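You operate a simulated robot arm through the tools that you are given. There is no shell and no other tool. Be economical: measure what you need, move in short steps, check, and stop when the job is done.

Carry out the task below with a simulated robot arm. There is one attempt and no reset: what you move stays moved.

JOB
The first column's saddle is loose: tighten both saddle nuts by hand.
Fine: shut the first valve before you touch them; open it again last. Where these are worked on the way, their far stop is far enough and under half their travel is too little: first valve.

Only the result counts: the job must be done as asked and must still hold three seconds after the hand-in. Knocking over, shifting, dropping, spilling or breaking anything else fails it.

ROBOT AND FRAMES
A 6-joint arm with a two-finger parallel gripper, fixed in place. Base frame: the origin is at the foot of the arm, x ahead of it, y to its left, z up. Units: mm, degrees, N and s.
With the tool pointing down near the work surface it reaches from about 420 to 860 mm from the base axis. Its first joint turns from -115.0 to 115.0 degrees. Payload 4.2 kg.
The tool frame sits at the grasp point between the pads (the TCP): z along the fingers, y along the line on which they close. The tips reach 23 mm beyond it. Largest opening 94 mm; finger width 38, thickness 10; the body of the gripper, 54 by 96 mm, starts 39 mm behind the TCP.
Orientation is that of the tool frame in the base frame, as a unit quaternion [w, x, y, z]. With the fingers straight down and closing along the base's y, the tool's x points along the base's -x, its y along +y and its z along -z.

CONTROLS
- The arm moves only by the tool apply_moves. Its argument "plan" is a list of rows, each an object of numbers (a shift or turn left out is 0, a gripper value left out holds the last): "x", "y", "z": the shift along the tool's x, y, z in units of 40 mm (1.0 is 40 mm); "ax", "ay", "az": the turn, a rotation vector about the tool's x, y, z in units of 8 degrees (1.0 is 8 degrees). In form: [{"x": .., "y": .., "z": .., "ax": .., "ay": .., "az": ..}, ...]. A call has 1 to 8 rows; each row shifts and turns the commanded pose from where the row before left it, along the tool's axes as they then stand. "gripper" is the gripper command, from -1 (shut) to 1 (fully open), values between in proportion, set as the call begins (left out, the last holds). A call with a number of a shift or a turn outside -1 to 1 is refused whole. Rows are played at 5 a second. More than 50 mm and 8.6 degrees between two rows, or a gripper value outside its range, and nothing of the call is played. A pose out of reach is approached as far as the arm can. The call stops where the force on the tool passes 40 N (or 10 N more than at its start, if that is more) or the arm is blocked; 0.2 s more then pass. The fingers move at their own pace (about 108 mm/s each) and stop on an object; they squeeze with about 33 N. The grip force told is the motor's: it shows also when the fingers shut on nothing. Time passes only in rows, and 0.2 s behind the last, so rows that do not move let the fingers close. The reply holds the time, the measured pose of the TCP, the force on the tool along the base axes, the opening and the grip force, in the units named above and with some noise, with the torque about the TCP (base axes, N m) and any sound that the robot's microphone picked up.
- Cameras (640 x 400 px; columns grow to the right, rows downward): "scene" is fixed at [43, -500.2, 1444.5]; the picture's right is [0.45, -0.89, 0.00], its down [-0.43, -0.22, -0.87] and it looks along [0.78, 0.39, -0.49] (base axes); focal length 319 px, centre (320, 200). "wrist" rides on the gripper at [86, 16, -75] in the tool frame; the picture's right is [-0.18, 0.98, 0.00], its down [-0.58, -0.11, -0.81] and it looks along [-0.79, -0.15, 0.59] (tool axes); focal length 243 px, centre (320, 200). There is no depth. A picture from a camera that has moved, and an enlarged one, comes with that camera's place and axes in the base frame and with its lens. The place of the scene camera against the robot may be out by one fixed shift of up to 12 mm in any direction.
- snapshot(camera): a new picture of that camera. It takes no simulated time.
- raise_lower(by): slides the trunk up (or, below 0, down) by that many mm; the arm rides with it, the base frame stays. It gives what a move gives, with no picture.
- close_up(camera, box): a new picture of the part [left, top, right, bottom] of that camera's present view, enlarged. It takes no simulated time.
- sign_off(): hands the job in; it is judged then, once.

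Work in short steps. Places have to be worked out from the pictures, the camera data and where the tool is seen: move nearer, look again, correct. Check each grasp and each placing, and mend what went wrong. You have 120 turns and 68 pictures in all, those below and enlarged ones among them. Open the gripper and draw the arm clear of the work before you hand the job in, unless the task says otherwise; then end with one line.

The tools are called after "Request:" as name(argument=value, ...) on one line, values as JSON. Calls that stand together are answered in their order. apply_moves: Moves the arm, as the interface text tells. Its arguments: {"type":"object","properties":{"plan":{"type":"array","items":{"type":"object","properties":{"x":{"type":"number"},"y":{"type":"number"},"z":{"type":"number"},"ax":{"type":"number"},"ay":{"type":"number"},"az":{"type":"number"}}}},"gripper":{"type":"number"}},"required":["plan"]} The other tools are called the same way: raise_lower (by) slides the trunk up or down; snapshot (camera) takes a picture; close_up (camera, box) takes an enlarged picture of a part of a camera's view; sign_off () hands the job in.

At the start:

```text
time: 0.0
ee_pos: [579.0, 173.3, 991.3]
orientation: [0.0, 0.0, 1.0, 0.0]
force: [-0.3, 0.3, 0.5]
ft_torque: [0.01, 0.01, 0.01]
opening: 94.0
grasp_force: 0.0
trunk travel left (down, up): [-650.0, 340.0]
```

scene: 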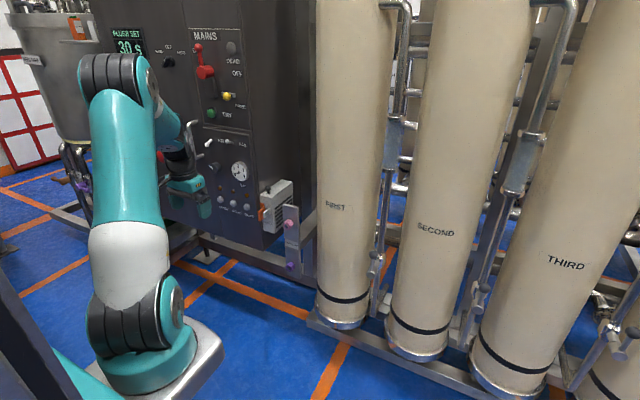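
wrist: 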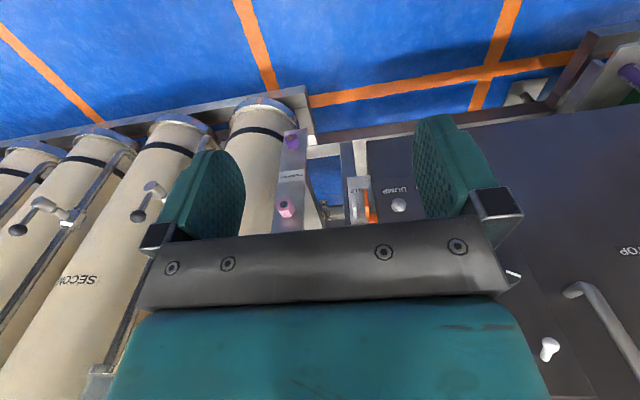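

The scene shows columns with a first one near a plate with pink/purple nuts. I look closer at this region from both cameras.

Request:
close_up(camera="scene", box=[230, 150, 410, 330])

Request:
close_up(camera="wrist", box=[230, 90, 430, 240])

Request:
close_up(camera="scene", box=[90, 20, 270, 220])

Request:
close_up(camera="scene", box=[370, 0, 640, 200])

```text
2.22 times, centred on (320, 240) of scene
camera zoom: at [43.0, -500.2, 1444.5], right [0.45, -0.89, 0.0], down [-0.43, -0.22, -0.87], along [0.78, 0.39, -0.49], focal length 710 px, centre (320, 111)
```

zoom: 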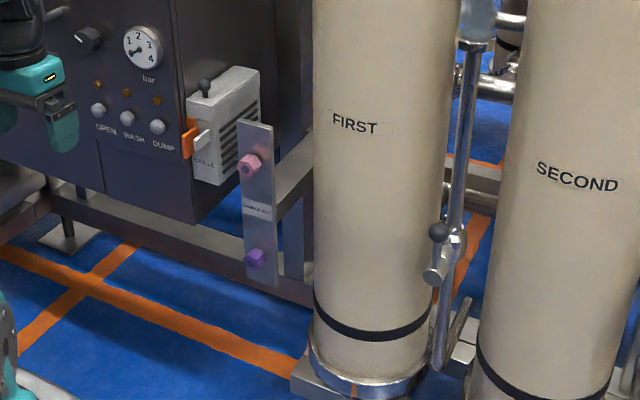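

```text
2.67 times, centred on (330, 165) of wrist
camera zoom: at [490.9, 188.2, 1064.5], right [0.18, 0.98, 0.0], down [0.58, -0.11, 0.81], along [0.79, -0.15, -0.59], focal length 647 px, centre (293, 293)
```

zoom: 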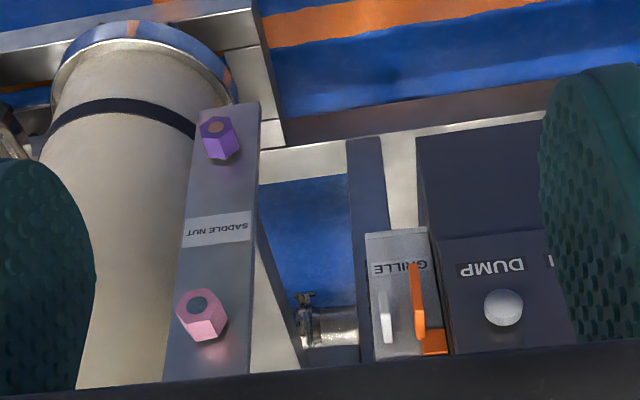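

```text
2.00 times, centred on (180, 120) of scene
camera zoom: at [43.0, -500.2, 1444.5], right [0.45, -0.89, 0.0], down [-0.43, -0.22, -0.87], along [0.78, 0.39, -0.49], focal length 639 px, centre (600, 360)
```

zoom: 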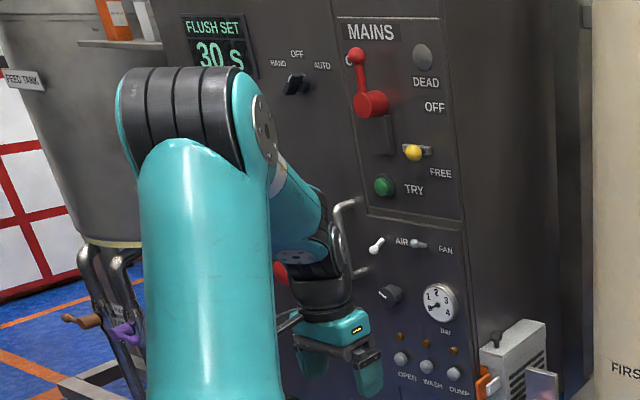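

```text
2.00 times, centred on (505, 100) of scene
camera zoom: at [43.0, -500.2, 1444.5], right [0.45, -0.89, 0.0], down [-0.43, -0.22, -0.87], along [0.78, 0.39, -0.49], focal length 639 px, centre (-50, 400)
```

zoom: 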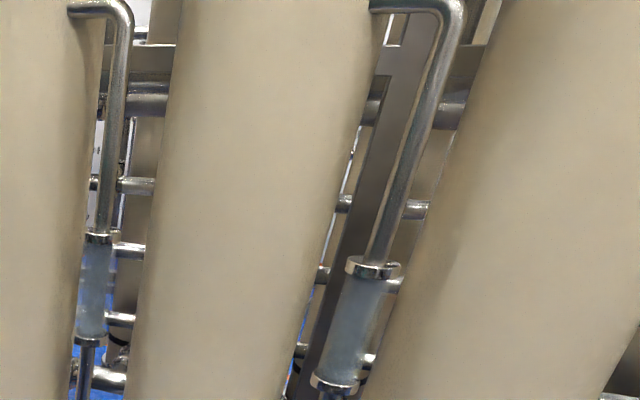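

Triangulated: pink nut ≈[876,46,786], purple ≈[872,46,591], first valve ball ≈[860,-285,776]. I enlarge the valve views to see its handle and any labels.

Request:
close_up(camera="scene", box=[330, 190, 430, 270])

Request:
close_up(camera="wrist", box=[0, 130, 220, 270])

Request:
close_up(camera="scene", box=[350, 230, 400, 270])

Request:
close_up(camera="scene", box=[550, 260, 640, 400])

```text
5.00 times, centred on (380, 230) of scene
camera zoom: at [43.0, -500.2, 1444.5], right [0.45, -0.89, 0.0], down [-0.43, -0.22, -0.87], along [0.78, 0.39, -0.49], focal length 1597 px, centre (20, 50)
```

zoom: 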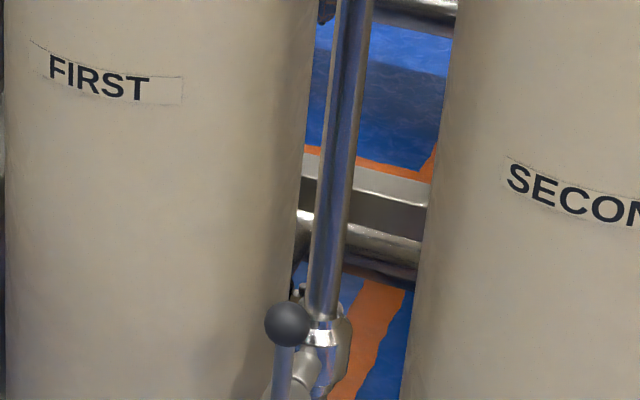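

```text
2.86 times, centred on (110, 200) of wrist
camera zoom: at [490.9, 188.2, 1064.5], right [0.18, 0.98, 0.0], down [0.58, -0.11, 0.81], along [0.79, -0.15, -0.59], focal length 693 px, centre (920, 200)
```

zoom: 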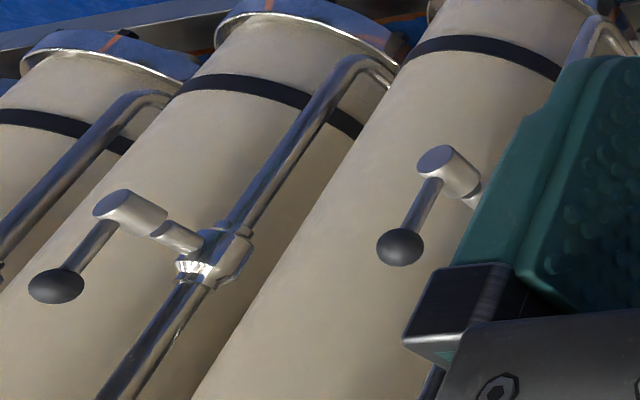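

```text
10.00 times, centred on (375, 250) of scene
camera zoom: at [43.0, -500.2, 1444.5], right [0.45, -0.89, 0.0], down [-0.43, -0.22, -0.87], along [0.78, 0.39, -0.49], focal length 3194 px, centre (-230, -300)
```

zoom: 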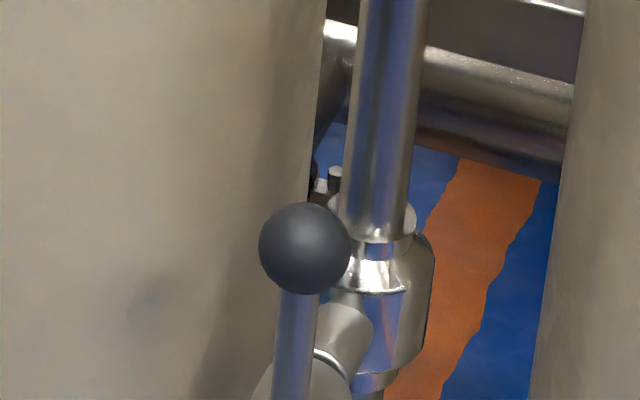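

```text
2.86 times, centred on (595, 330) of scene
camera zoom: at [43.0, -500.2, 1444.5], right [0.45, -0.89, 0.0], down [-0.43, -0.22, -0.87], along [0.78, 0.39, -0.49], focal length 913 px, centre (-466, -171)
```

zoom: 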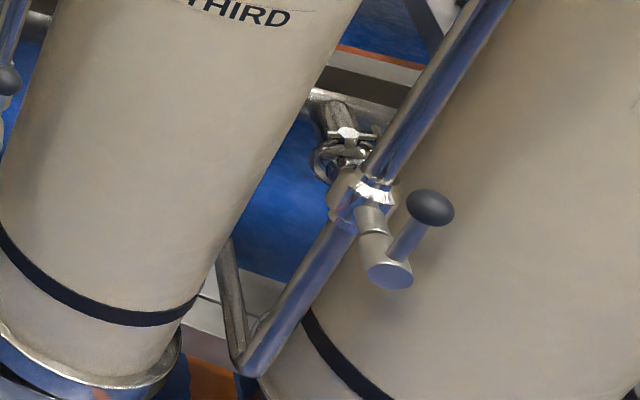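

The first valve is a quarter-turn lever: hub ≈[854,-290,700], lever upright with ball at z≈776. I begin pitching the tool to horizontal (pointing +x) while moving to the right.

Request:
apply_moves(plan=[{"y": -1, "ay": -1}, {"y": -1, "ay": -1}, {"y": -1, "ay": -1}, {"y": -1, "ay": -1}, {"y": -1, "ay": -1}, {"y": -1, "ay": -1}, {"y": -1, "ay": -1}, {"y": -1, "ay": -1}])

```text
time: 1.8
ee_pos: [646.3, -142.5, 1006.5]
orientation: [0.53, 0.001, 0.848, -0.001]
force: [-1.0, 0.3, 0.1]
ft_torque: [0.01, 0.01, -0.04]
opening: 94.0
grasp_force: 0.0
out of reach, approached as far as the arm can: row 5, 6, 7, 8
trunk travel left (down, up): [-650.0, 340.0]
```

Pitch is 64°; the arm was folded a little too close. I finish the pitch while going forward and right.

Request:
apply_moves(plan=[{"y": -0.86, "ay": -0.81, "z": 0.6, "x": -0.2}, {"y": -0.86, "ay": -0.81, "z": 0.6}, {"y": -0.86, "ay": -0.81, "z": 0.6}, {"y": -0.86, "ay": -0.82, "z": 0.6, "x": 0.4}, {"x": 1}, {"x": 1}, {"x": 1}])

Request:
snapshot(camera="wrist")

Request:
snapshot(camera="scene")

```text
time: 3.4
ee_pos: [771.1, -291.6, 860.4]
orientation: [0.706, -0.001, 0.709, 0.001]
force: [-0.4, -0.1, 0.4]
ft_torque: [0.0, 0.03, 0.0]
opening: 94.2
grasp_force: 0.1
out of reach, approached as far as the arm can: row 4, 5, 6, 7
trunk travel left (down, up): [-650.0, 340.0]
```

```text
57 pictures are left
camera wrist: at [696.0, -277.2, 773.4], right [0.0, 0.98, 0.18], down [-0.8, -0.11, 0.58], along [0.59, -0.15, 0.79], focal length 243 px, centre (320, 200)
```

wrist: 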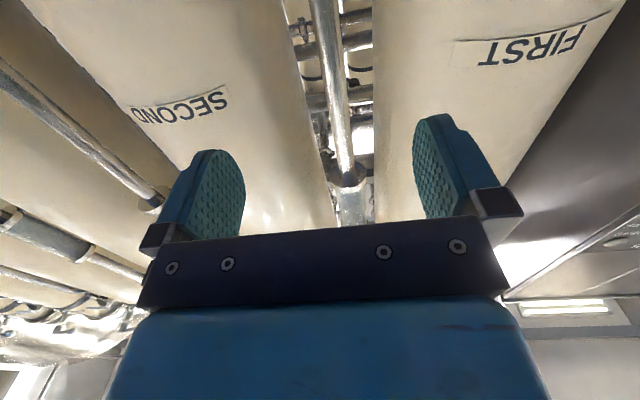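

```text
56 pictures are left
```

scene: 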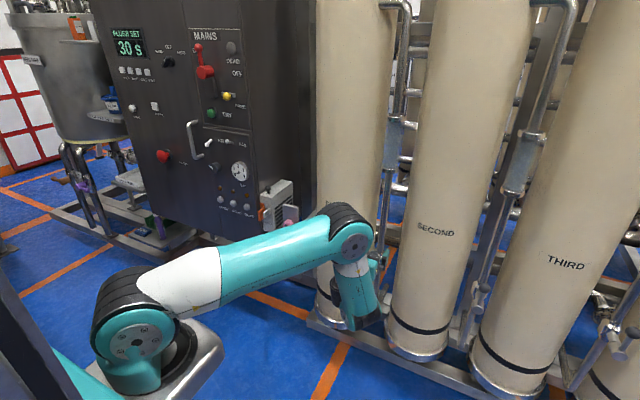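

Tool is now horizontal at [771,-292,860]. I back off slightly and descend to see whether the commands are followed.

Request:
apply_moves(plan=[{"x": 0.5, "z": -0.5}, {"x": 0.5, "z": -0.5}])

```text
time: 4.0
ee_pos: [767.4, -308.7, 820.6]
orientation: [0.706, 0.0, 0.708, 0.0]
force: [-0.5, 0.4, 0.7]
ft_torque: [0.02, 0.03, -0.01]
opening: 94.1
grasp_force: 0.0
out of reach, approached as far as the arm can: row 1, 2
trunk travel left (down, up): [-650.0, 340.0]
```

The tool's commanded pose was nearer than the horizontal tool can fold (min radius ≈820). I set the command to about x=780, level with the valve, then look.

Request:
apply_moves(plan=[{"z": 1}, {"z": 1}, {"z": 1}, {"z": 0.75}, {"x": 0.6}])

Request:
snapshot(camera="wrist")

```text
time: 5.1
ee_pos: [919.2, -308.7, 822.2]
orientation: [0.711, 0.003, 0.703, 0.005]
force: [-48.3, 4.8, 31.5]
ft_torque: [1.01, 6.04, 0.87]
opening: 94.3
grasp_force: 0.1
trunk travel left (down, up): [-650.0, 340.0]
stopped in row 5: the force on the tool passed its limit at 65 N (the readings are from after the stop); the commanded pose is now the measured one
```

```text
55 pictures are left
camera wrist: at [845.1, -294.0, 734.5], right [0.0, 0.98, 0.19], down [-0.81, -0.12, 0.57], along [0.58, -0.16, 0.8], focal length 243 px, centre (320, 200)
```

wrist: 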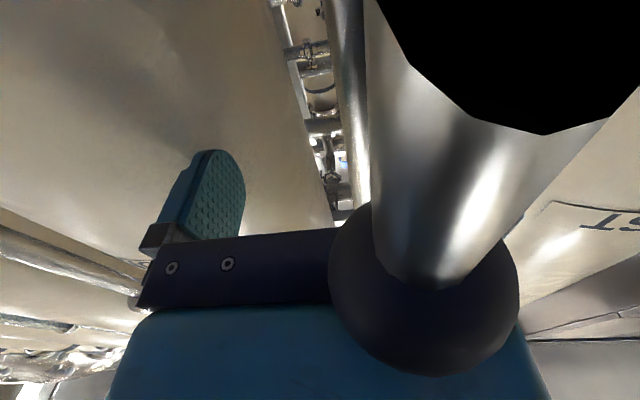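

The command re-bases on the measured pose, so the tool went too far forward and came down on the ball top. I lift straight up, then retreat.

Request:
apply_moves(plan=[{"x": -0.25}, {"x": -0.25}, {"z": -1, "x": -0.2}, {"z": -1}, {"z": -1}, {"z": -0.5}])

Request:
snapshot(camera="wrist")

Request:
close_up(camera="scene", box=[300, 170, 460, 330])

```text
time: 6.5
ee_pos: [782.8, -311.3, 846.9]
orientation: [0.711, 0.001, 0.704, 0.003]
force: [-0.7, -0.1, -0.1]
ft_torque: [-0.02, -0.02, 0.01]
opening: 94.0
grasp_force: 0.1
trunk travel left (down, up): [-650.0, 340.0]
```

```text
54 pictures are left
camera wrist: at [709.2, -295.4, 758.3], right [0.0, 0.98, 0.19], down [-0.81, -0.11, 0.57], along [0.58, -0.15, 0.8], focal length 243 px, centre (320, 200)
```

wrist: 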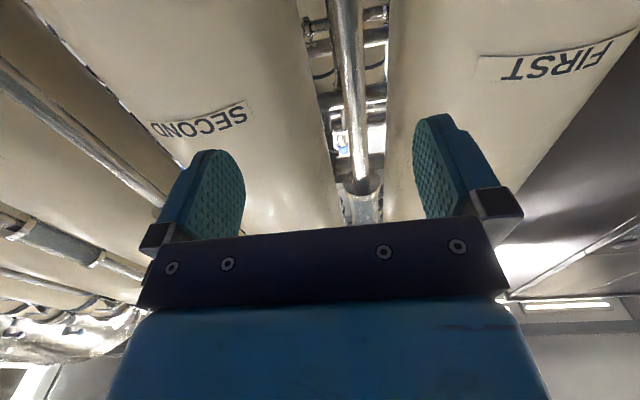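

```text
2.50 times, centred on (380, 250) of scene
camera zoom: at [43.0, -500.2, 1444.5], right [0.45, -0.89, 0.0], down [-0.43, -0.22, -0.87], along [0.78, 0.39, -0.49], focal length 799 px, centre (170, 75)
```

zoom: 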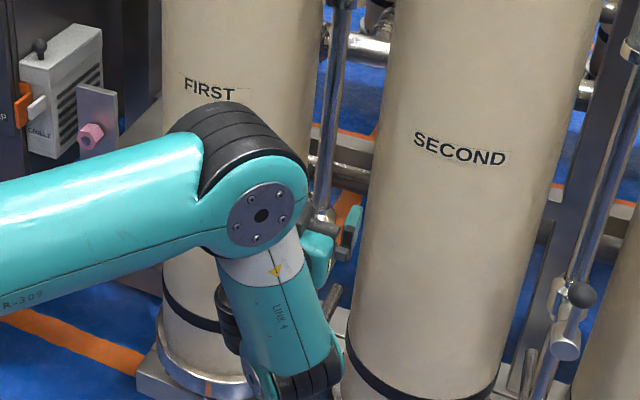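

The ball is at ≈[856,-285,777] (consistent with the contact and image). I line up in front of it at x≈785 and then look.

Request:
apply_moves(plan=[{"y": 0.65, "x": 0.4}, {"x": 0.7}, {"x": 0.7}])

Request:
snapshot(camera="wrist")

```text
time: 7.3
ee_pos: [782.9, -281.2, 772.1]
orientation: [0.711, 0.002, 0.703, 0.003]
force: [0.7, 0.0, 0.2]
ft_torque: [0.01, 0.02, -0.01]
opening: 93.7
grasp_force: 0.1
trunk travel left (down, up): [-650.0, 340.0]
```

```text
52 pictures are left
camera wrist: at [709.4, -265.6, 684.6], right [0.0, 0.98, 0.19], down [-0.81, -0.11, 0.57], along [0.58, -0.15, 0.8], focal length 243 px, centre (320, 200)
```

wrist: 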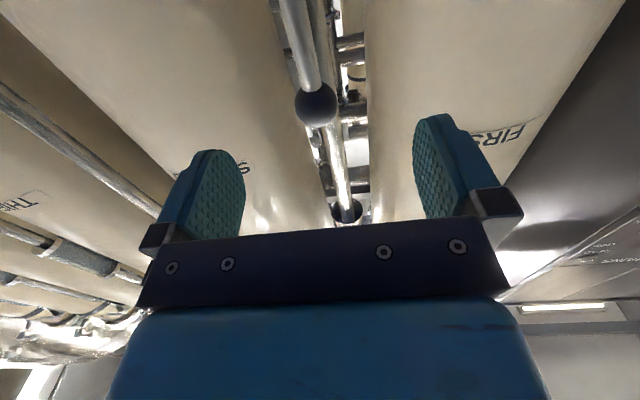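

Ball confirmed at [856,-286,777], between the fingers. I advance along it and close gently on it.

Request:
apply_moves(plan=[{"z": 0.6, "y": -0.1}, {"z": 0.6, "x": -0.05}, {"z": 0.6}])

Request:
apply_moves(plan=[{}, {}, {}], gripper=-1)

Request:
snapshot(camera="wrist")

```text
time: 8.1
ee_pos: [853.9, -288.2, 776.7]
orientation: [0.71, 0.003, 0.704, 0.002]
force: [0.6, 0.4, 0.1]
ft_torque: [-0.01, 0.01, -0.02]
opening: 93.9
grasp_force: 0.1
trunk travel left (down, up): [-650.0, 340.0]
```

```text
time: 8.9
ee_pos: [854.1, -285.2, 774.4]
orientation: [0.711, 0.002, 0.703, 0.004]
force: [-2.0, 12.1, 2.7]
ft_torque: [0.34, 0.23, 0.17]
opening: 29.3
grasp_force: 45.5
trunk travel left (down, up): [-650.0, 340.0]
```

```text
51 pictures are left
camera wrist: at [779.8, -270.0, 688.0], right [-0.01, 0.98, 0.19], down [-0.81, -0.12, 0.57], along [0.58, -0.15, 0.8], focal length 243 px, centre (320, 200)
```

wrist: 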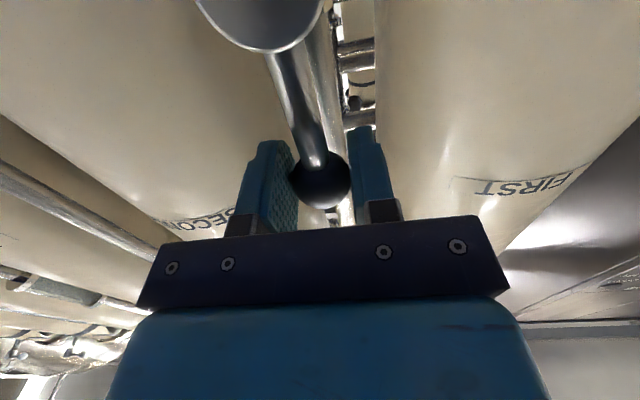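

Ball is firmly gripped (29 mm), hub axis ≈[y -287, z 702], radius ≈75. I test a small clockwise arc (toward -y).

Request:
apply_moves(plan=[{"y": -0.196, "x": 0.01, "az": 0.75}, {"y": -0.196, "x": 0.01, "az": 0.75}])

```text
time: 9.4
ee_pos: [854.3, -285.3, 774.4]
orientation: [0.707, 0.033, 0.705, 0.052]
force: [-3.7, 25.4, 4.9]
ft_torque: [0.06, -0.74, 0.19]
opening: 29.1
grasp_force: 45.4
trunk travel left (down, up): [-650.0, 340.0]
stopped in row 2: the force on the tool passed its limit at 48 N (the readings are from after the stop); the commanded pose is now the measured one
```

Clockwise is blocked (at its stop). I try the other way, toward +y.

Request:
apply_moves(plan=[{"az": -0.7}, {"y": 0.196, "x": 0.01, "az": -0.75}, {"y": 0.196, "x": 0.01, "az": -0.75}])

```text
time: 10.2
ee_pos: [853.9, -276.0, 773.4]
orientation: [0.706, -0.073, 0.701, -0.066]
force: [-0.9, -6.7, 5.8]
ft_torque: [-0.39, -0.35, -0.03]
opening: 29.6
grasp_force: 45.2
trunk travel left (down, up): [-650.0, 340.0]
```

It moves freely that way. I continue the arc.

Request:
apply_moves(plan=[{"y": 0.196, "x": 0.01, "az": -0.75}, {"y": 0.196, "x": 0.01, "az": -0.75}, {"y": 0.196, "x": 0.01, "az": -0.75}, {"y": 0.196, "x": 0.01, "az": -0.75}])

```text
time: 11.2
ee_pos: [853.8, -243.3, 761.6]
orientation: [0.678, -0.219, 0.67, -0.209]
force: [18.6, 3.7, 5.4]
ft_torque: [-0.06, 0.42, -0.29]
opening: 29.6
grasp_force: 45.0
trunk travel left (down, up): [-650.0, 340.0]
```

36° turned, radius consistent. I continue.

Request:
apply_moves(plan=[{"y": 0.196, "x": 0.01, "az": -0.75}, {"y": 0.196, "x": 0.01, "az": -0.75}, {"y": 0.196, "x": 0.01, "az": -0.75}, {"y": 0.196, "x": 0.01, "az": -0.75}])

```text
time: 12.2
ee_pos: [853.8, -222.3, 736.7]
orientation: [0.62, -0.353, 0.61, -0.344]
force: [27.7, 12.8, 7.4]
ft_torque: [-0.07, -0.05, 0.03]
opening: 29.7
grasp_force: 45.2
trunk travel left (down, up): [-650.0, 340.0]
```

60° done; a +x pull of 28 N suggests my command sits slightly too far back, so I ease forward while continuing.

Request:
apply_moves(plan=[{"z": 0.05}, {"y": 0.196, "x": 0.01, "az": -0.75}, {"y": 0.196, "x": 0.01, "az": -0.75}, {"y": 0.196, "x": 0.01, "az": -0.75}])

```text
time: 13.2
ee_pos: [853.2, -214.5, 712.4]
orientation: [0.557, -0.444, 0.551, -0.435]
force: [-17.8, 16.8, 1.7]
ft_torque: [0.04, -0.16, 0.21]
opening: 29.6
grasp_force: 44.6
trunk travel left (down, up): [-650.0, 340.0]
```

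About 80° now. I continue to the stop.

Request:
apply_moves(plan=[{"y": 0.196, "az": -0.75}, {"y": 0.196, "az": -0.75}, {"y": 0.15, "az": -0.5}])

Request:
snapshot(camera="wrist")

```text
time: 14.0
ee_pos: [856.7, -213.1, 700.0]
orientation: [-0.491, 0.513, -0.481, 0.514]
force: [-27.6, -0.6, 15.0]
ft_torque: [0.27, -0.14, 0.11]
opening: 29.5
grasp_force: 45.0
trunk travel left (down, up): [-650.0, 340.0]
```

```text
50 pictures are left
camera wrist: at [781.9, -302.6, 686.9], right [0.01, 0.13, -0.99], down [-0.81, 0.58, 0.07], along [0.58, 0.81, 0.11], focal length 243 px, centre (320, 200)
```

wrist: 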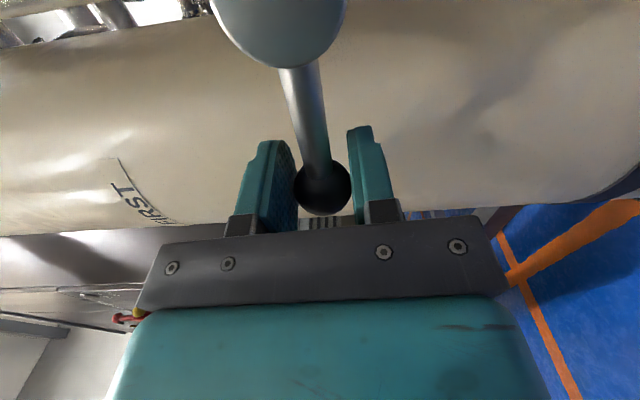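

It is horizontal (≈91°) with rising resistance. One more nudge confirms the stop.

Request:
apply_moves(plan=[{"y": 0.15, "az": -0.2}])

```text
time: 14.3
ee_pos: [857.6, -214.0, 699.9]
orientation: [-0.492, 0.513, -0.475, 0.519]
force: [-31.9, 0.0, 21.0]
ft_torque: [0.2, -0.16, 0.11]
opening: 29.3
grasp_force: 45.3
trunk travel left (down, up): [-650.0, 340.0]
stopped in row 1: the force on the tool passed its limit at 45 N (the readings are from after the stop); the commanded pose is now the measured one
```

At the far stop: valve shut. I open and back straight out.

Request:
apply_moves(plan=[{}, {}, {"z": -0.6}, {"z": -0.6}, {"z": -0.3}], gripper=1)

Request:
snapshot(camera="wrist")

```text
time: 15.5
ee_pos: [797.4, -213.8, 694.0]
orientation: [-0.49, 0.515, -0.475, 0.519]
force: [0.4, 0.7, 0.0]
ft_torque: [0.0, -0.02, 0.0]
opening: 94.0
grasp_force: 0.1
trunk travel left (down, up): [-650.0, 340.0]
```

```text
49 pictures are left
camera wrist: at [724.4, -303.1, 683.0], right [0.02, 0.12, -0.99], down [-0.81, 0.58, 0.06], along [0.58, 0.81, 0.1], focal length 243 px, centre (320, 200)
```

wrist: 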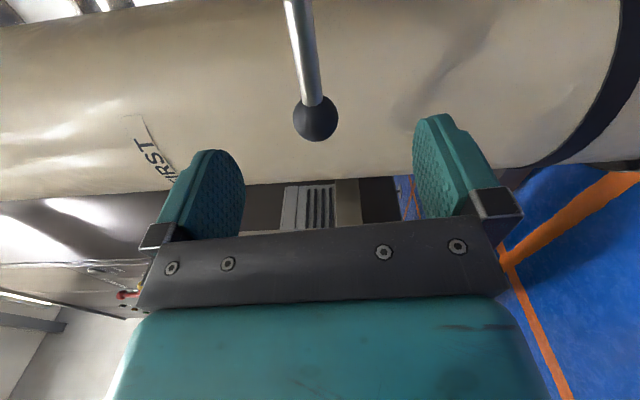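

Valve is shut and released. Now I move left and up toward the pink nut (≈[876,46,786]), stopping short at y≈0 to look.

Request:
apply_moves(plan=[{"x": -0.8, "y": -0.4, "z": 0.1}, {"x": -0.8, "y": -0.4, "z": 0.1}, {"x": -0.8, "y": -0.4, "z": 0.1}, {"x": -0.8, "y": -0.4, "z": 0.1}, {"x": -0.8, "y": -0.4, "z": 0.1}, {"x": -0.8, "y": -0.3}, {"x": -0.5}])

Request:
snapshot(camera="wrist")

```text
time: 17.1
ee_pos: [802.8, -29.9, 785.8]
orientation: [-0.49, 0.515, -0.475, 0.518]
force: [0.3, 0.3, 0.3]
ft_torque: [-0.01, -0.01, 0.0]
opening: 94.0
grasp_force: 0.0
out of reach, approached as far as the arm can: row 5, 6, 7
trunk travel left (down, up): [-650.0, 340.0]
```

```text
48 pictures are left
camera wrist: at [728.9, -119.2, 774.1], right [0.02, 0.12, -0.99], down [-0.81, 0.58, 0.05], along [0.58, 0.81, 0.11], focal length 243 px, centre (320, 200)
```

wrist: 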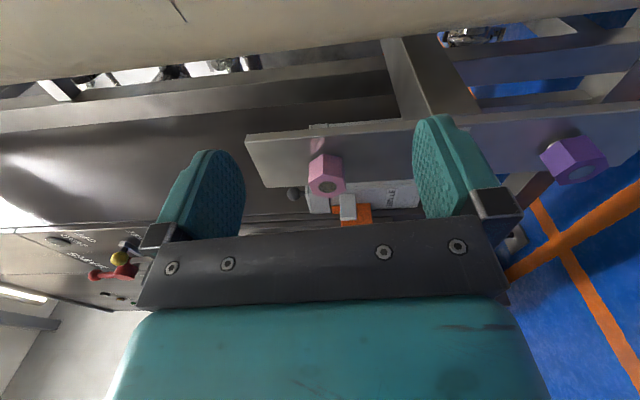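

Both nuts are in view. I enlarge them to get their flats' orientation and positions.

Request:
close_up(camera="wrist", box=[250, 110, 410, 230])

Request:
close_up(camera="wrist", box=[500, 110, 640, 210])

```text
3.33 times, centred on (330, 170) of wrist
camera zoom: at [728.9, -119.2, 774.1], right [0.02, 0.12, -0.99], down [-0.81, 0.58, 0.05], along [0.58, 0.81, 0.11], focal length 809 px, centre (287, 300)
```

zoom: 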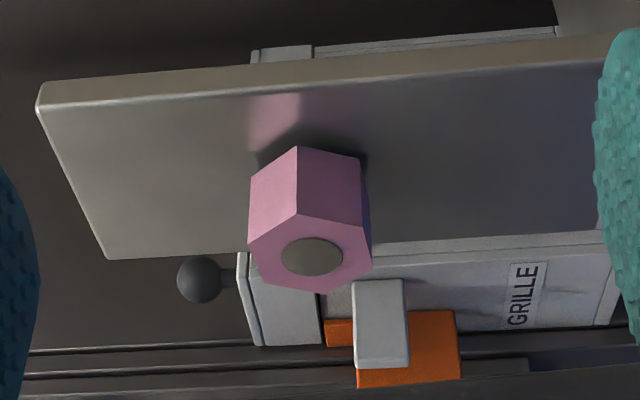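

```text
4.00 times, centred on (570, 160) of wrist
camera zoom: at [728.9, -119.2, 774.1], right [0.02, 0.12, -0.99], down [-0.81, 0.58, 0.05], along [0.58, 0.81, 0.11], focal length 970 px, centre (-680, 360)
```

zoom: 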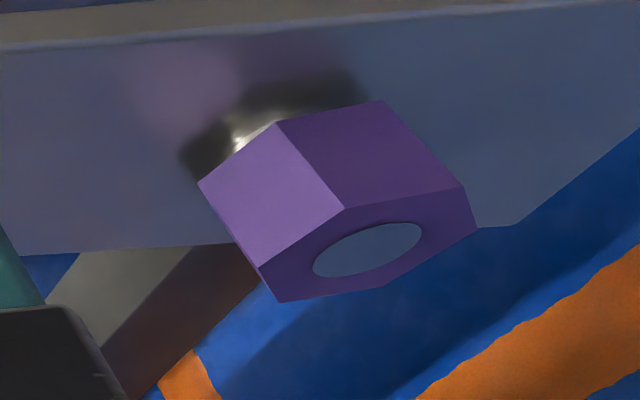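

Pink nut: front face ≈[864,49,791], ~31 mm across flats, ~22 long, one flat pair with normal about 10° from vertical. I line up in front of it.

Request:
apply_moves(plan=[{"x": -0.7, "y": -0.1, "z": 0.3, "az": -0.35}, {"x": -0.7, "y": -0.1, "z": 0.1, "az": -0.4}, {"x": -0.55, "y": -0.07, "z": 0.1}])

Request:
snapshot(camera="wrist")

```text
time: 17.9
ee_pos: [783.7, 12.6, 802.3]
orientation: [-0.462, 0.54, -0.447, 0.543]
force: [-0.1, 0.1, 0.3]
ft_torque: [0.0, 0.0, -0.03]
opening: 94.0
grasp_force: 0.1
out of reach, approached as far as the arm can: row 1, 2, 3
trunk travel left (down, up): [-650.0, 340.0]
```

```text
45 pictures are left
camera wrist: at [710.3, -77.8, 799.0], right [0.02, 0.01, -1.0], down [-0.81, 0.58, -0.01], along [0.58, 0.81, 0.02], focal length 243 px, centre (320, 200)
```

wrist: 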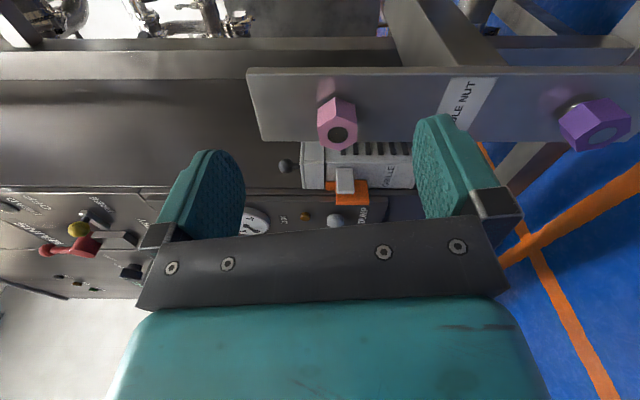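

The limit seems to be the wrist bend with the forearm hanging down; lowering the shoulder should give more room. I lower the trunk by 150 and bring the tool back up.

Request:
raise_lower(by=-150)

Request:
apply_moves(plan=[{"y": -0.9}, {"y": -0.9}, {"y": -0.9}, {"y": -0.9}])

Request:
snapshot(camera="scene")

```text
time: 19.7
ee_pos: [783.6, 13.1, 651.1]
orientation: [-0.463, 0.539, -0.447, 0.543]
force: [0.0, -0.1, 0.1]
ft_torque: [0.02, 0.02, -0.04]
opening: 93.8
grasp_force: 0.0
trunk travel left (down, up): [-500.0, 490.0]
```

```text
time: 20.7
ee_pos: [750.2, 25.5, 785.9]
orientation: [-0.464, 0.538, -0.447, 0.543]
force: [-0.2, -0.3, -0.4]
ft_torque: [0.0, -0.01, 0.03]
opening: 93.9
grasp_force: 0.1
out of reach, approached as far as the arm can: row 1, 2, 3, 4
trunk travel left (down, up): [-500.0, 490.0]
```

```text
44 pictures are left
```

scene: 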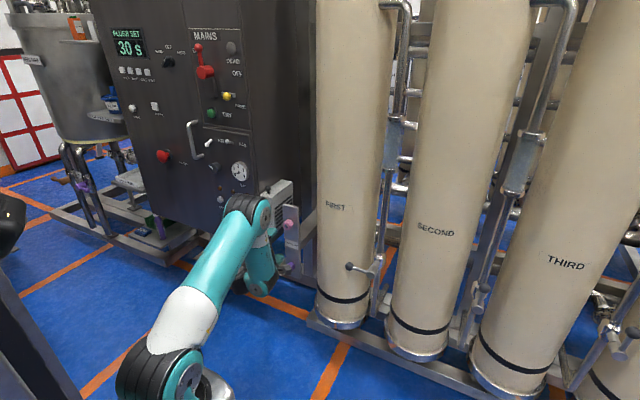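

That helped (now min x ≈750). The valve lever shows horizontal. I line up with the pink nut at x≈815.

Request:
apply_moves(plan=[{"z": 0.5}, {"z": 0.5}, {"x": -0.3, "y": -0.1, "z": 0.3}, {"x": -0.26, "y": -0.12, "z": 0.3}])

Request:
snapshot(camera="wrist")

```text
time: 21.7
ee_pos: [761.1, 17.1, 769.4]
orientation: [-0.463, 0.538, -0.447, 0.543]
force: [0.0, -0.7, -0.1]
ft_torque: [-0.02, 0.04, 0.02]
opening: 94.0
grasp_force: 0.1
out of reach, approached as far as the arm can: row 1, 2, 3, 4
trunk travel left (down, up): [-500.0, 490.0]
```

```text
43 pictures are left
camera wrist: at [687.1, -71.8, 765.9], right [0.02, 0.01, -1.0], down [-0.81, 0.58, -0.01], along [0.58, 0.81, 0.02], focal length 243 px, centre (320, 200)
```

wrist: 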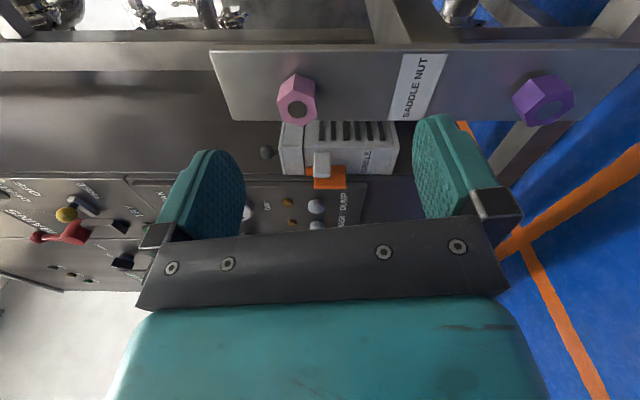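

The position stays off although the target is farther out, so the tool roll is probably at a joint limit. I roll +60° (next flat pair) and observe.

Request:
apply_moves(plan=[{"az": 1}, {"az": 1}, {"az": 1}, {"az": 1}, {"az": 1}, {"az": 1}, {"az": 1}, {"az": 0.5}])

Request:
apply_moves(plan=[{"z": 0.5}, {"z": 0.5}])

```text
time: 23.5
ee_pos: [761.3, 17.0, 769.7]
orientation: [0.673, -0.243, 0.658, -0.237]
force: [-0.4, 0.0, -0.3]
ft_torque: [-0.06, -0.03, -0.01]
opening: 94.0
grasp_force: 0.1
trunk travel left (down, up): [-500.0, 490.0]
```

```text
time: 24.1
ee_pos: [776.4, 10.2, 765.7]
orientation: [0.674, -0.243, 0.655, -0.24]
force: [-0.1, -0.1, -0.4]
ft_torque: [0.0, -0.01, 0.02]
opening: 93.8
grasp_force: 0.1
out of reach, approached as far as the arm can: row 1, 2
trunk travel left (down, up): [-500.0, 490.0]
```

Rolling isn't the limit; the pattern (boundary around y≈0) suggests the forearm roll joint is near its limit in this wrist configuration. I undo the roll, then pitch the tool back down so I can re-enter from the +y side.

Request:
apply_moves(plan=[{"az": 1, "y": -0.5}, {"az": 1, "y": -0.5}, {"az": 1}, {"az": 1}, {"az": 0.95, "z": -0.3}])

Request:
apply_moves(plan=[{"ay": 1}, {"ay": 1}, {"ay": 1}, {"ay": 1}, {"ay": 1}, {"ay": 1}, {"ay": 1}, {"ay": 1}])

```text
time: 25.3
ee_pos: [764.2, -23.9, 787.2]
orientation: [0.713, -0.006, 0.701, 0.003]
force: [0.1, 0.1, -0.8]
ft_torque: [0.0, -0.02, -0.02]
opening: 94.0
grasp_force: 0.0
trunk travel left (down, up): [-500.0, 490.0]
```

```text
time: 27.1
ee_pos: [499.7, -49.0, 552.2]
orientation: [0.286, -0.022, 0.957, 0.035]
force: [0.1, 0.2, -0.2]
ft_torque: [0.01, 0.0, 0.0]
opening: 94.1
grasp_force: 0.1
out of reach, approached as far as the arm can: row 1, 2, 3, 4, 5, 6, 7, 8
trunk travel left (down, up): [-500.0, 490.0]
```

The arm swung a lot while keeping orientation. I check where it is.

Request:
snapshot(camera="scene")

```text
42 pictures are left
```

scene: 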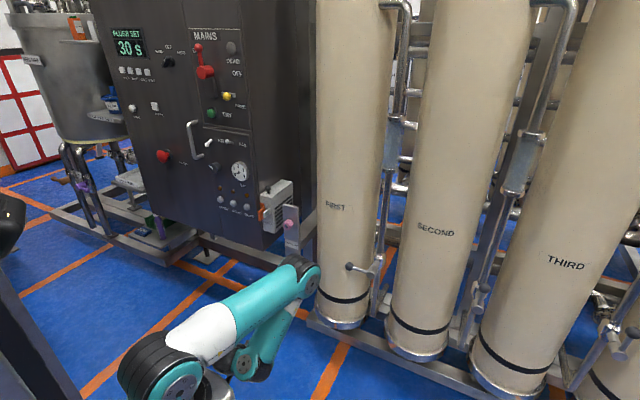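

The forearm is folded back. I finish pitching to tool-down and lift toward a neutral place to unwind the wrist.

Request:
apply_moves(plan=[{"z": -1}, {"z": -1}, {"z": -1}, {"ay": 1}, {"ay": 1}, {"ay": 1}, {"ay": 0.25}])

```text
time: 28.7
ee_pos: [315.4, -83.8, 468.2]
orientation: [0.011, -0.008, 1.0, -0.002]
force: [0.1, -0.6, 0.0]
ft_torque: [-0.01, 0.04, 0.02]
opening: 93.7
grasp_force: 0.1
out of reach, approached as far as the arm can: row 1, 2, 3, 4, 5, 6, 7
trunk travel left (down, up): [-500.0, 490.0]
```

Tool is down but close in at [315,-84,468]. I command outward and up to see whether it follows.

Request:
apply_moves(plan=[{"x": -0.8, "z": -0.6}, {"x": -0.8, "z": -0.6}, {"x": -0.8, "z": -0.6}, {"x": -0.8, "z": -0.6}])

Request:
snapshot(camera="scene")

Request:
snapshot(camera="wrist")

```text
time: 29.7
ee_pos: [317.1, -92.7, 469.0]
orientation: [0.011, -0.007, 1.0, -0.002]
force: [-0.6, -0.1, 0.0]
ft_torque: [-0.02, -0.01, 0.01]
opening: 94.0
grasp_force: 0.1
out of reach, approached as far as the arm can: row 1, 2, 3, 4
trunk travel left (down, up): [-500.0, 490.0]
```

```text
41 pictures are left
```

scene: 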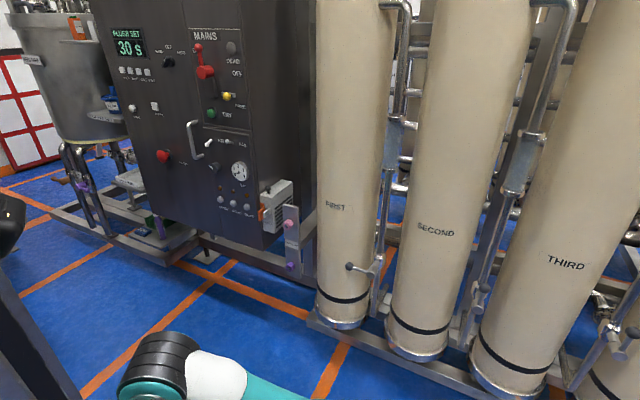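

```text
40 pictures are left
camera wrist: at [227.7, -78.6, 541.3], right [0.17, 0.99, 0.0], down [0.56, -0.1, 0.82], along [0.81, -0.14, -0.57], focal length 243 px, centre (320, 200)
```

wrist: 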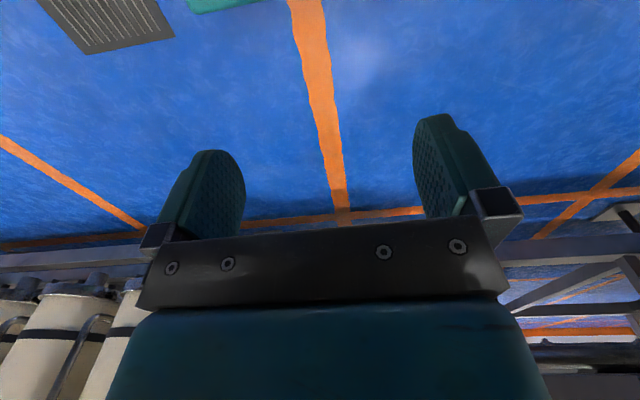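

I'm in a joint-limit corner. I tilt the tool sideways toward +y to free the forearm roll, then command outward and see.

Request:
apply_moves(plan=[{"ax": -1}, {"ax": -1}, {"ax": -1}])

Request:
apply_moves(plan=[{"x": -0.8}, {"x": -0.8}])

```text
time: 30.5
ee_pos: [306.0, 41.5, 490.6]
orientation: [0.008, -0.006, 0.981, 0.196]
force: [-0.3, -0.1, -0.1]
ft_torque: [0.01, 0.01, 0.0]
opening: 94.2
grasp_force: 0.1
out of reach, approached as far as the arm can: row 1, 2, 3
trunk travel left (down, up): [-500.0, 490.0]
```

```text
time: 31.1
ee_pos: [339.8, 57.4, 509.3]
orientation: [0.008, -0.007, 0.979, 0.204]
force: [-0.3, -0.4, 0.3]
ft_torque: [0.02, 0.02, 0.0]
opening: 94.0
grasp_force: 0.1
out of reach, approached as far as the arm can: row 1, 2
trunk travel left (down, up): [-500.0, 490.0]
```

It begins to follow. I keep commanding outward and upward.

Request:
apply_moves(plan=[{"x": -0.8, "z": -0.5}, {"x": -0.8, "z": -0.5}, {"x": -0.8, "z": -0.5}, {"x": -0.8, "z": -0.5}])

Request:
snapshot(camera="scene")

```text
time: 32.1
ee_pos: [338.8, 58.5, 510.7]
orientation: [0.008, -0.007, 0.978, 0.207]
force: [-0.9, 0.4, 0.4]
ft_torque: [-0.01, 0.01, 0.03]
opening: 94.1
grasp_force: 0.0
out of reach, approached as far as the arm can: row 1, 2, 3, 4
trunk travel left (down, up): [-500.0, 490.0]
```

```text
39 pictures are left
```

scene: 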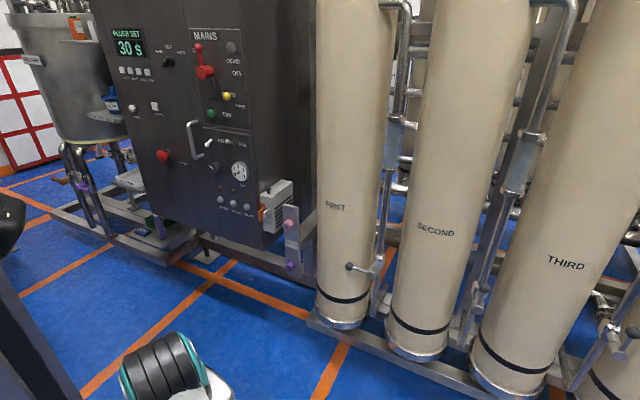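

Stuck again, so I retrace: undo the tilt and pitch back up, to return to the region where motion was free.

Request:
apply_moves(plan=[{"ax": 1}, {"ax": 1}, {"ax": 1}, {"ay": -1}, {"ay": -1}, {"ay": -1}, {"ay": -1}])

Request:
snapshot(camera="scene")

```text
time: 33.7
ee_pos: [295.7, 63.0, 471.6]
orientation: [0.244, -0.038, 0.969, 0.022]
force: [-0.8, -0.1, 0.6]
ft_torque: [0.01, 0.04, -0.02]
opening: 93.9
grasp_force: 0.0
out of reach, approached as far as the arm can: row 1, 2, 3, 6, 7
trunk travel left (down, up): [-500.0, 490.0]
```

```text
38 pictures are left
```

scene: 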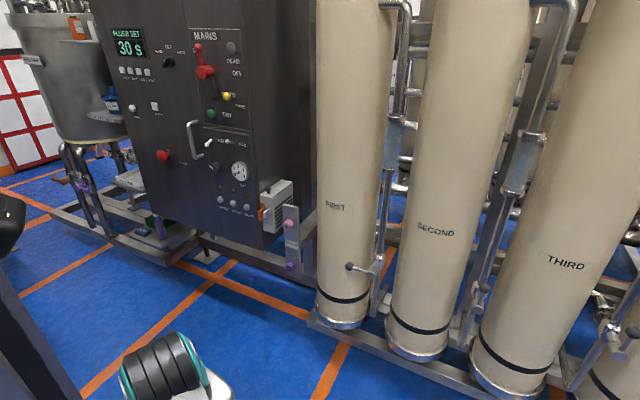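

I try pure outward translation from here.

Request:
apply_moves(plan=[{"x": -0.88, "z": 0.4}, {"x": -0.88, "z": 0.4}, {"x": -0.88, "z": 0.4}, {"x": -0.88, "z": 0.4}])

```text
time: 34.7
ee_pos: [296.3, 62.5, 472.2]
orientation: [0.245, -0.038, 0.969, 0.021]
force: [0.1, 0.4, -0.8]
ft_torque: [0.03, 0.01, -0.04]
opening: 94.0
grasp_force: 0.1
out of reach, approached as far as the arm can: row 1, 2, 3, 4
trunk travel left (down, up): [-500.0, 490.0]
```

Not outward. I probe which directions are free: first straight up, then sideways.

Request:
apply_moves(plan=[{"z": -0.88, "x": -0.4}])

Request:
apply_moves(plan=[{"y": -1}])

Request:
apply_moves(plan=[{"ay": -1}])

Request:
apply_moves(plan=[{"ax": 1}])

```text
time: 35.1
ee_pos: [293.6, 55.4, 501.8]
orientation: [0.24, -0.049, 0.969, 0.029]
force: [0.4, -1.1, -0.7]
ft_torque: [0.02, 0.01, 0.03]
opening: 94.0
grasp_force: 0.2
out of reach, approached as far as the arm can: row 1
trunk travel left (down, up): [-500.0, 490.0]
```

```text
time: 35.5
ee_pos: [279.3, 22.3, 503.4]
orientation: [0.243, -0.045, 0.969, 0.024]
force: [0.0, 0.0, -0.7]
ft_torque: [0.0, 0.04, 0.01]
opening: 94.1
grasp_force: 0.1
out of reach, approached as far as the arm can: row 1
trunk travel left (down, up): [-500.0, 490.0]
```

```text
time: 35.9
ee_pos: [278.6, 18.4, 494.8]
orientation: [0.26, -0.019, 0.964, 0.047]
force: [0.6, -0.2, 0.3]
ft_torque: [0.02, 0.0, -0.02]
opening: 94.1
grasp_force: 0.0
out of reach, approached as far as the arm can: row 1
trunk travel left (down, up): [-500.0, 490.0]
```

```text
time: 36.3
ee_pos: [278.0, 18.3, 493.6]
orientation: [0.259, -0.02, 0.964, 0.048]
force: [0.0, 0.0, 0.4]
ft_torque: [-0.02, 0.0, 0.02]
opening: 94.1
grasp_force: 0.0
out of reach, approached as far as the arm can: row 1
trunk travel left (down, up): [-500.0, 490.0]
```

Up and −y are partially free. I try up repeatedly with a backward pitch.

Request:
apply_moves(plan=[{"z": -1}, {"z": -1}, {"z": -1}, {"z": -1}])

Request:
apply_moves(plan=[{"ay": 1}, {"ay": 1}, {"ay": 1}, {"ay": 1}])

Request:
apply_moves(plan=[{"x": -0.8}, {"x": -0.8}, {"x": -0.8}])

```text
time: 37.3
ee_pos: [276.3, 16.5, 502.8]
orientation: [0.259, -0.02, 0.964, 0.049]
force: [0.1, 0.2, 0.5]
ft_torque: [0.02, -0.01, -0.02]
opening: 94.1
grasp_force: 0.1
out of reach, approached as far as the arm can: row 1, 2, 3, 4
trunk travel left (down, up): [-500.0, 490.0]
```

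```text
time: 38.3
ee_pos: [257.4, 31.6, 493.3]
orientation: [-0.016, -0.032, 0.999, 0.04]
force: [0.6, -0.3, 0.4]
ft_torque: [0.01, 0.04, -0.02]
opening: 94.0
grasp_force: 0.1
out of reach, approached as far as the arm can: row 1, 2
trunk travel left (down, up): [-500.0, 490.0]
```

```text
time: 39.1
ee_pos: [297.6, 52.7, 482.0]
orientation: [-0.017, -0.032, 0.998, 0.041]
force: [0.0, 0.8, -0.6]
ft_torque: [-0.03, 0.03, -0.04]
opening: 93.8
grasp_force: 0.0
out of reach, approached as far as the arm can: row 2, 3
trunk travel left (down, up): [-500.0, 490.0]
```

Hypothesis: the forearm roll must swing back through a sideways-tilted posture. I tilt the tool about 50° toward +y, then translate outward.

Request:
apply_moves(plan=[{"ax": -1}, {"ax": -1}, {"ax": -1}, {"ax": -1}, {"ax": -1}, {"ax": -1}])

Request:
apply_moves(plan=[{"x": -0.9}, {"x": -0.9}, {"x": -0.9}, {"x": -0.9}])

Request:
snapshot(camera="scene")

```text
time: 40.5
ee_pos: [287.4, 111.3, 519.1]
orientation: [-0.021, -0.028, 0.961, 0.274]
force: [0.6, 0.1, 0.3]
ft_torque: [-0.01, 0.01, 0.01]
opening: 94.2
grasp_force: 0.0
out of reach, approached as far as the arm can: row 3, 4, 5, 6
trunk travel left (down, up): [-500.0, 490.0]
```

```text
time: 41.5
ee_pos: [320.5, 96.5, 524.2]
orientation: [-0.017, -0.023, 0.966, 0.256]
force: [-0.1, 0.2, 0.4]
ft_torque: [-0.02, 0.0, 0.01]
opening: 93.9
grasp_force: 0.1
out of reach, approached as far as the arm can: row 1, 2, 3, 4
trunk travel left (down, up): [-500.0, 490.0]
```

```text
37 pictures are left
```

scene: 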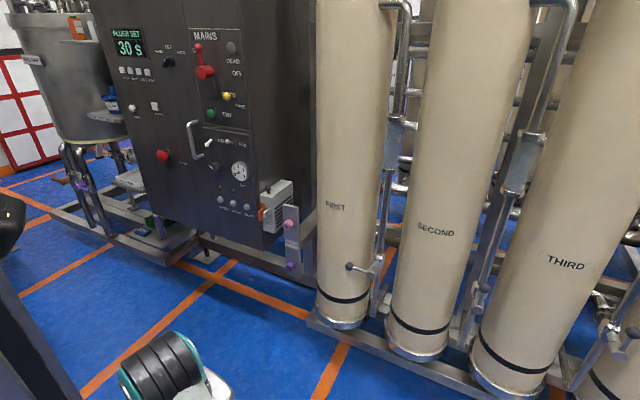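

I raise the trunk to see the whole arm's posture in the scene camera.

Request:
raise_lower(by=400)

Request:
snapshot(camera="scene")

```text
time: 45.3
ee_pos: [320.1, 95.7, 925.7]
orientation: [-0.016, -0.023, 0.966, 0.256]
force: [0.1, -1.0, 0.3]
ft_torque: [0.0, 0.0, -0.02]
opening: 93.7
grasp_force: 0.1
trunk travel left (down, up): [-900.0, 90.0]
```

```text
36 pictures are left
```

scene: 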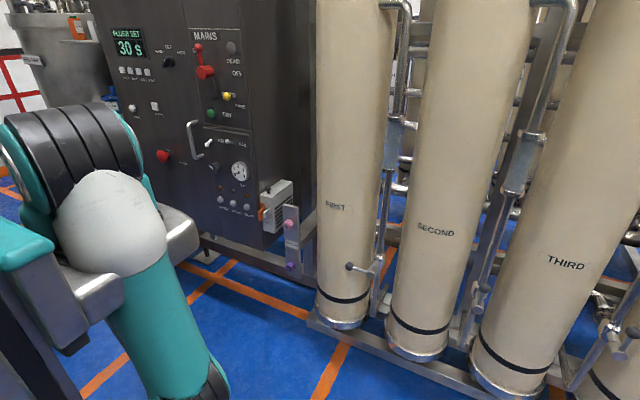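

The upper arm hangs down with the elbow fully folded. I pitch the tool backward (toward the forearm direction) to relieve the wrist, then go up and out.

Request:
apply_moves(plan=[{"ay": 1}, {"ay": 1}, {"ay": 1}, {"ay": 1}, {"ay": 1}, {"ay": 1}])

Request:
snapshot(camera="scene")

```text
time: 46.7
ee_pos: [217.1, 88.9, 924.4]
orientation: [-0.22, -0.082, 0.945, 0.229]
force: [0.2, -0.1, 0.9]
ft_torque: [-0.01, 0.04, 0.02]
opening: 94.0
grasp_force: 0.0
out of reach, approached as far as the arm can: row 1, 2, 3, 4, 5, 6
trunk travel left (down, up): [-900.0, 90.0]
```

```text
35 pictures are left
```

scene: 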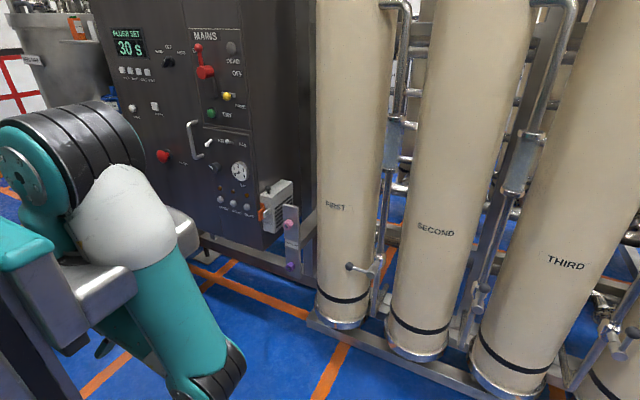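

I now try outward and upward from here.

Request:
apply_moves(plan=[{"x": -0.8}, {"x": -0.8}, {"x": -0.8}, {"x": -0.8}])

Request:
apply_moves(plan=[{"z": -0.8}, {"z": -0.8}, {"z": -0.8}, {"z": -0.8}])

Request:
apply_moves(plan=[{"z": 0.8}, {"z": 0.8}, {"z": 0.8}, {"z": 0.8}])

```text
time: 47.7
ee_pos: [216.9, 89.0, 924.8]
orientation: [-0.219, -0.082, 0.945, 0.228]
force: [0.8, 0.0, -1.0]
ft_torque: [-0.01, -0.02, 0.01]
opening: 93.9
grasp_force: 0.0
out of reach, approached as far as the arm can: row 1, 2, 3, 4
trunk travel left (down, up): [-900.0, 90.0]
```

```text
time: 48.7
ee_pos: [218.3, 86.4, 927.3]
orientation: [-0.217, -0.08, 0.945, 0.229]
force: [-0.6, -0.1, 0.5]
ft_torque: [0.0, 0.0, 0.0]
opening: 93.8
grasp_force: 0.2
out of reach, approached as far as the arm can: row 1, 2, 3, 4
trunk travel left (down, up): [-900.0, 90.0]
```

```text
time: 49.7
ee_pos: [218.1, 89.7, 923.3]
orientation: [-0.219, -0.082, 0.945, 0.227]
force: [-0.1, -1.0, -0.6]
ft_torque: [0.01, 0.01, -0.02]
opening: 93.9
grasp_force: 0.0
out of reach, approached as far as the arm can: row 1, 2, 3, 4
trunk travel left (down, up): [-900.0, 90.0]
```

From the picture: elbow ≈[280,-155,820] hanging below the shoulder, forearm folded up against the upper arm, wrist bend ≈120°, all at limits. I unfold the elbow rigidly: rotate tool and TCP together about the elbow axis.

Request:
apply_moves(plan=[{"x": 0.34, "y": 0.1, "z": -0.89, "ax": -0.93, "ay": 0.18, "az": -0.33}, {"x": 0.34, "y": 0.1, "z": -0.89, "ax": -0.93, "ay": 0.18, "az": -0.33}, {"x": 0.34, "y": 0.1, "z": -0.89, "ax": -0.93, "ay": 0.18, "az": -0.33}, {"x": 0.34, "y": 0.1, "z": -0.89, "ax": -0.93, "ay": 0.18, "az": -0.33}])

Request:
snapshot(camera="scene")

```text
time: 50.7
ee_pos: [216.4, 88.9, 928.7]
orientation: [-0.219, -0.082, 0.943, 0.235]
force: [0.3, -1.5, 0.2]
ft_torque: [0.01, 0.0, -0.01]
opening: 93.7
grasp_force: 0.0
out of reach, approached as far as the arm can: row 1, 2, 3, 4
trunk travel left (down, up): [-900.0, 90.0]
```

```text
34 pictures are left
```

scene: 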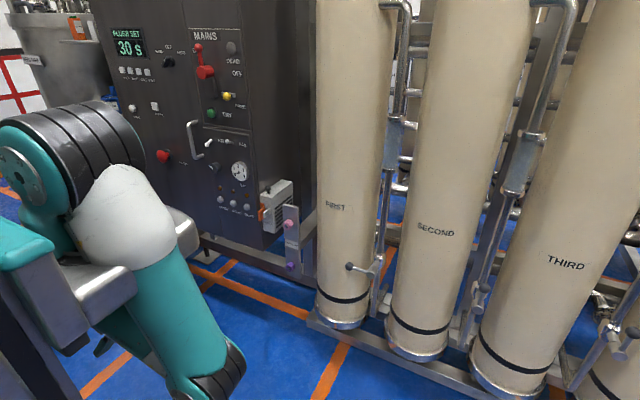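

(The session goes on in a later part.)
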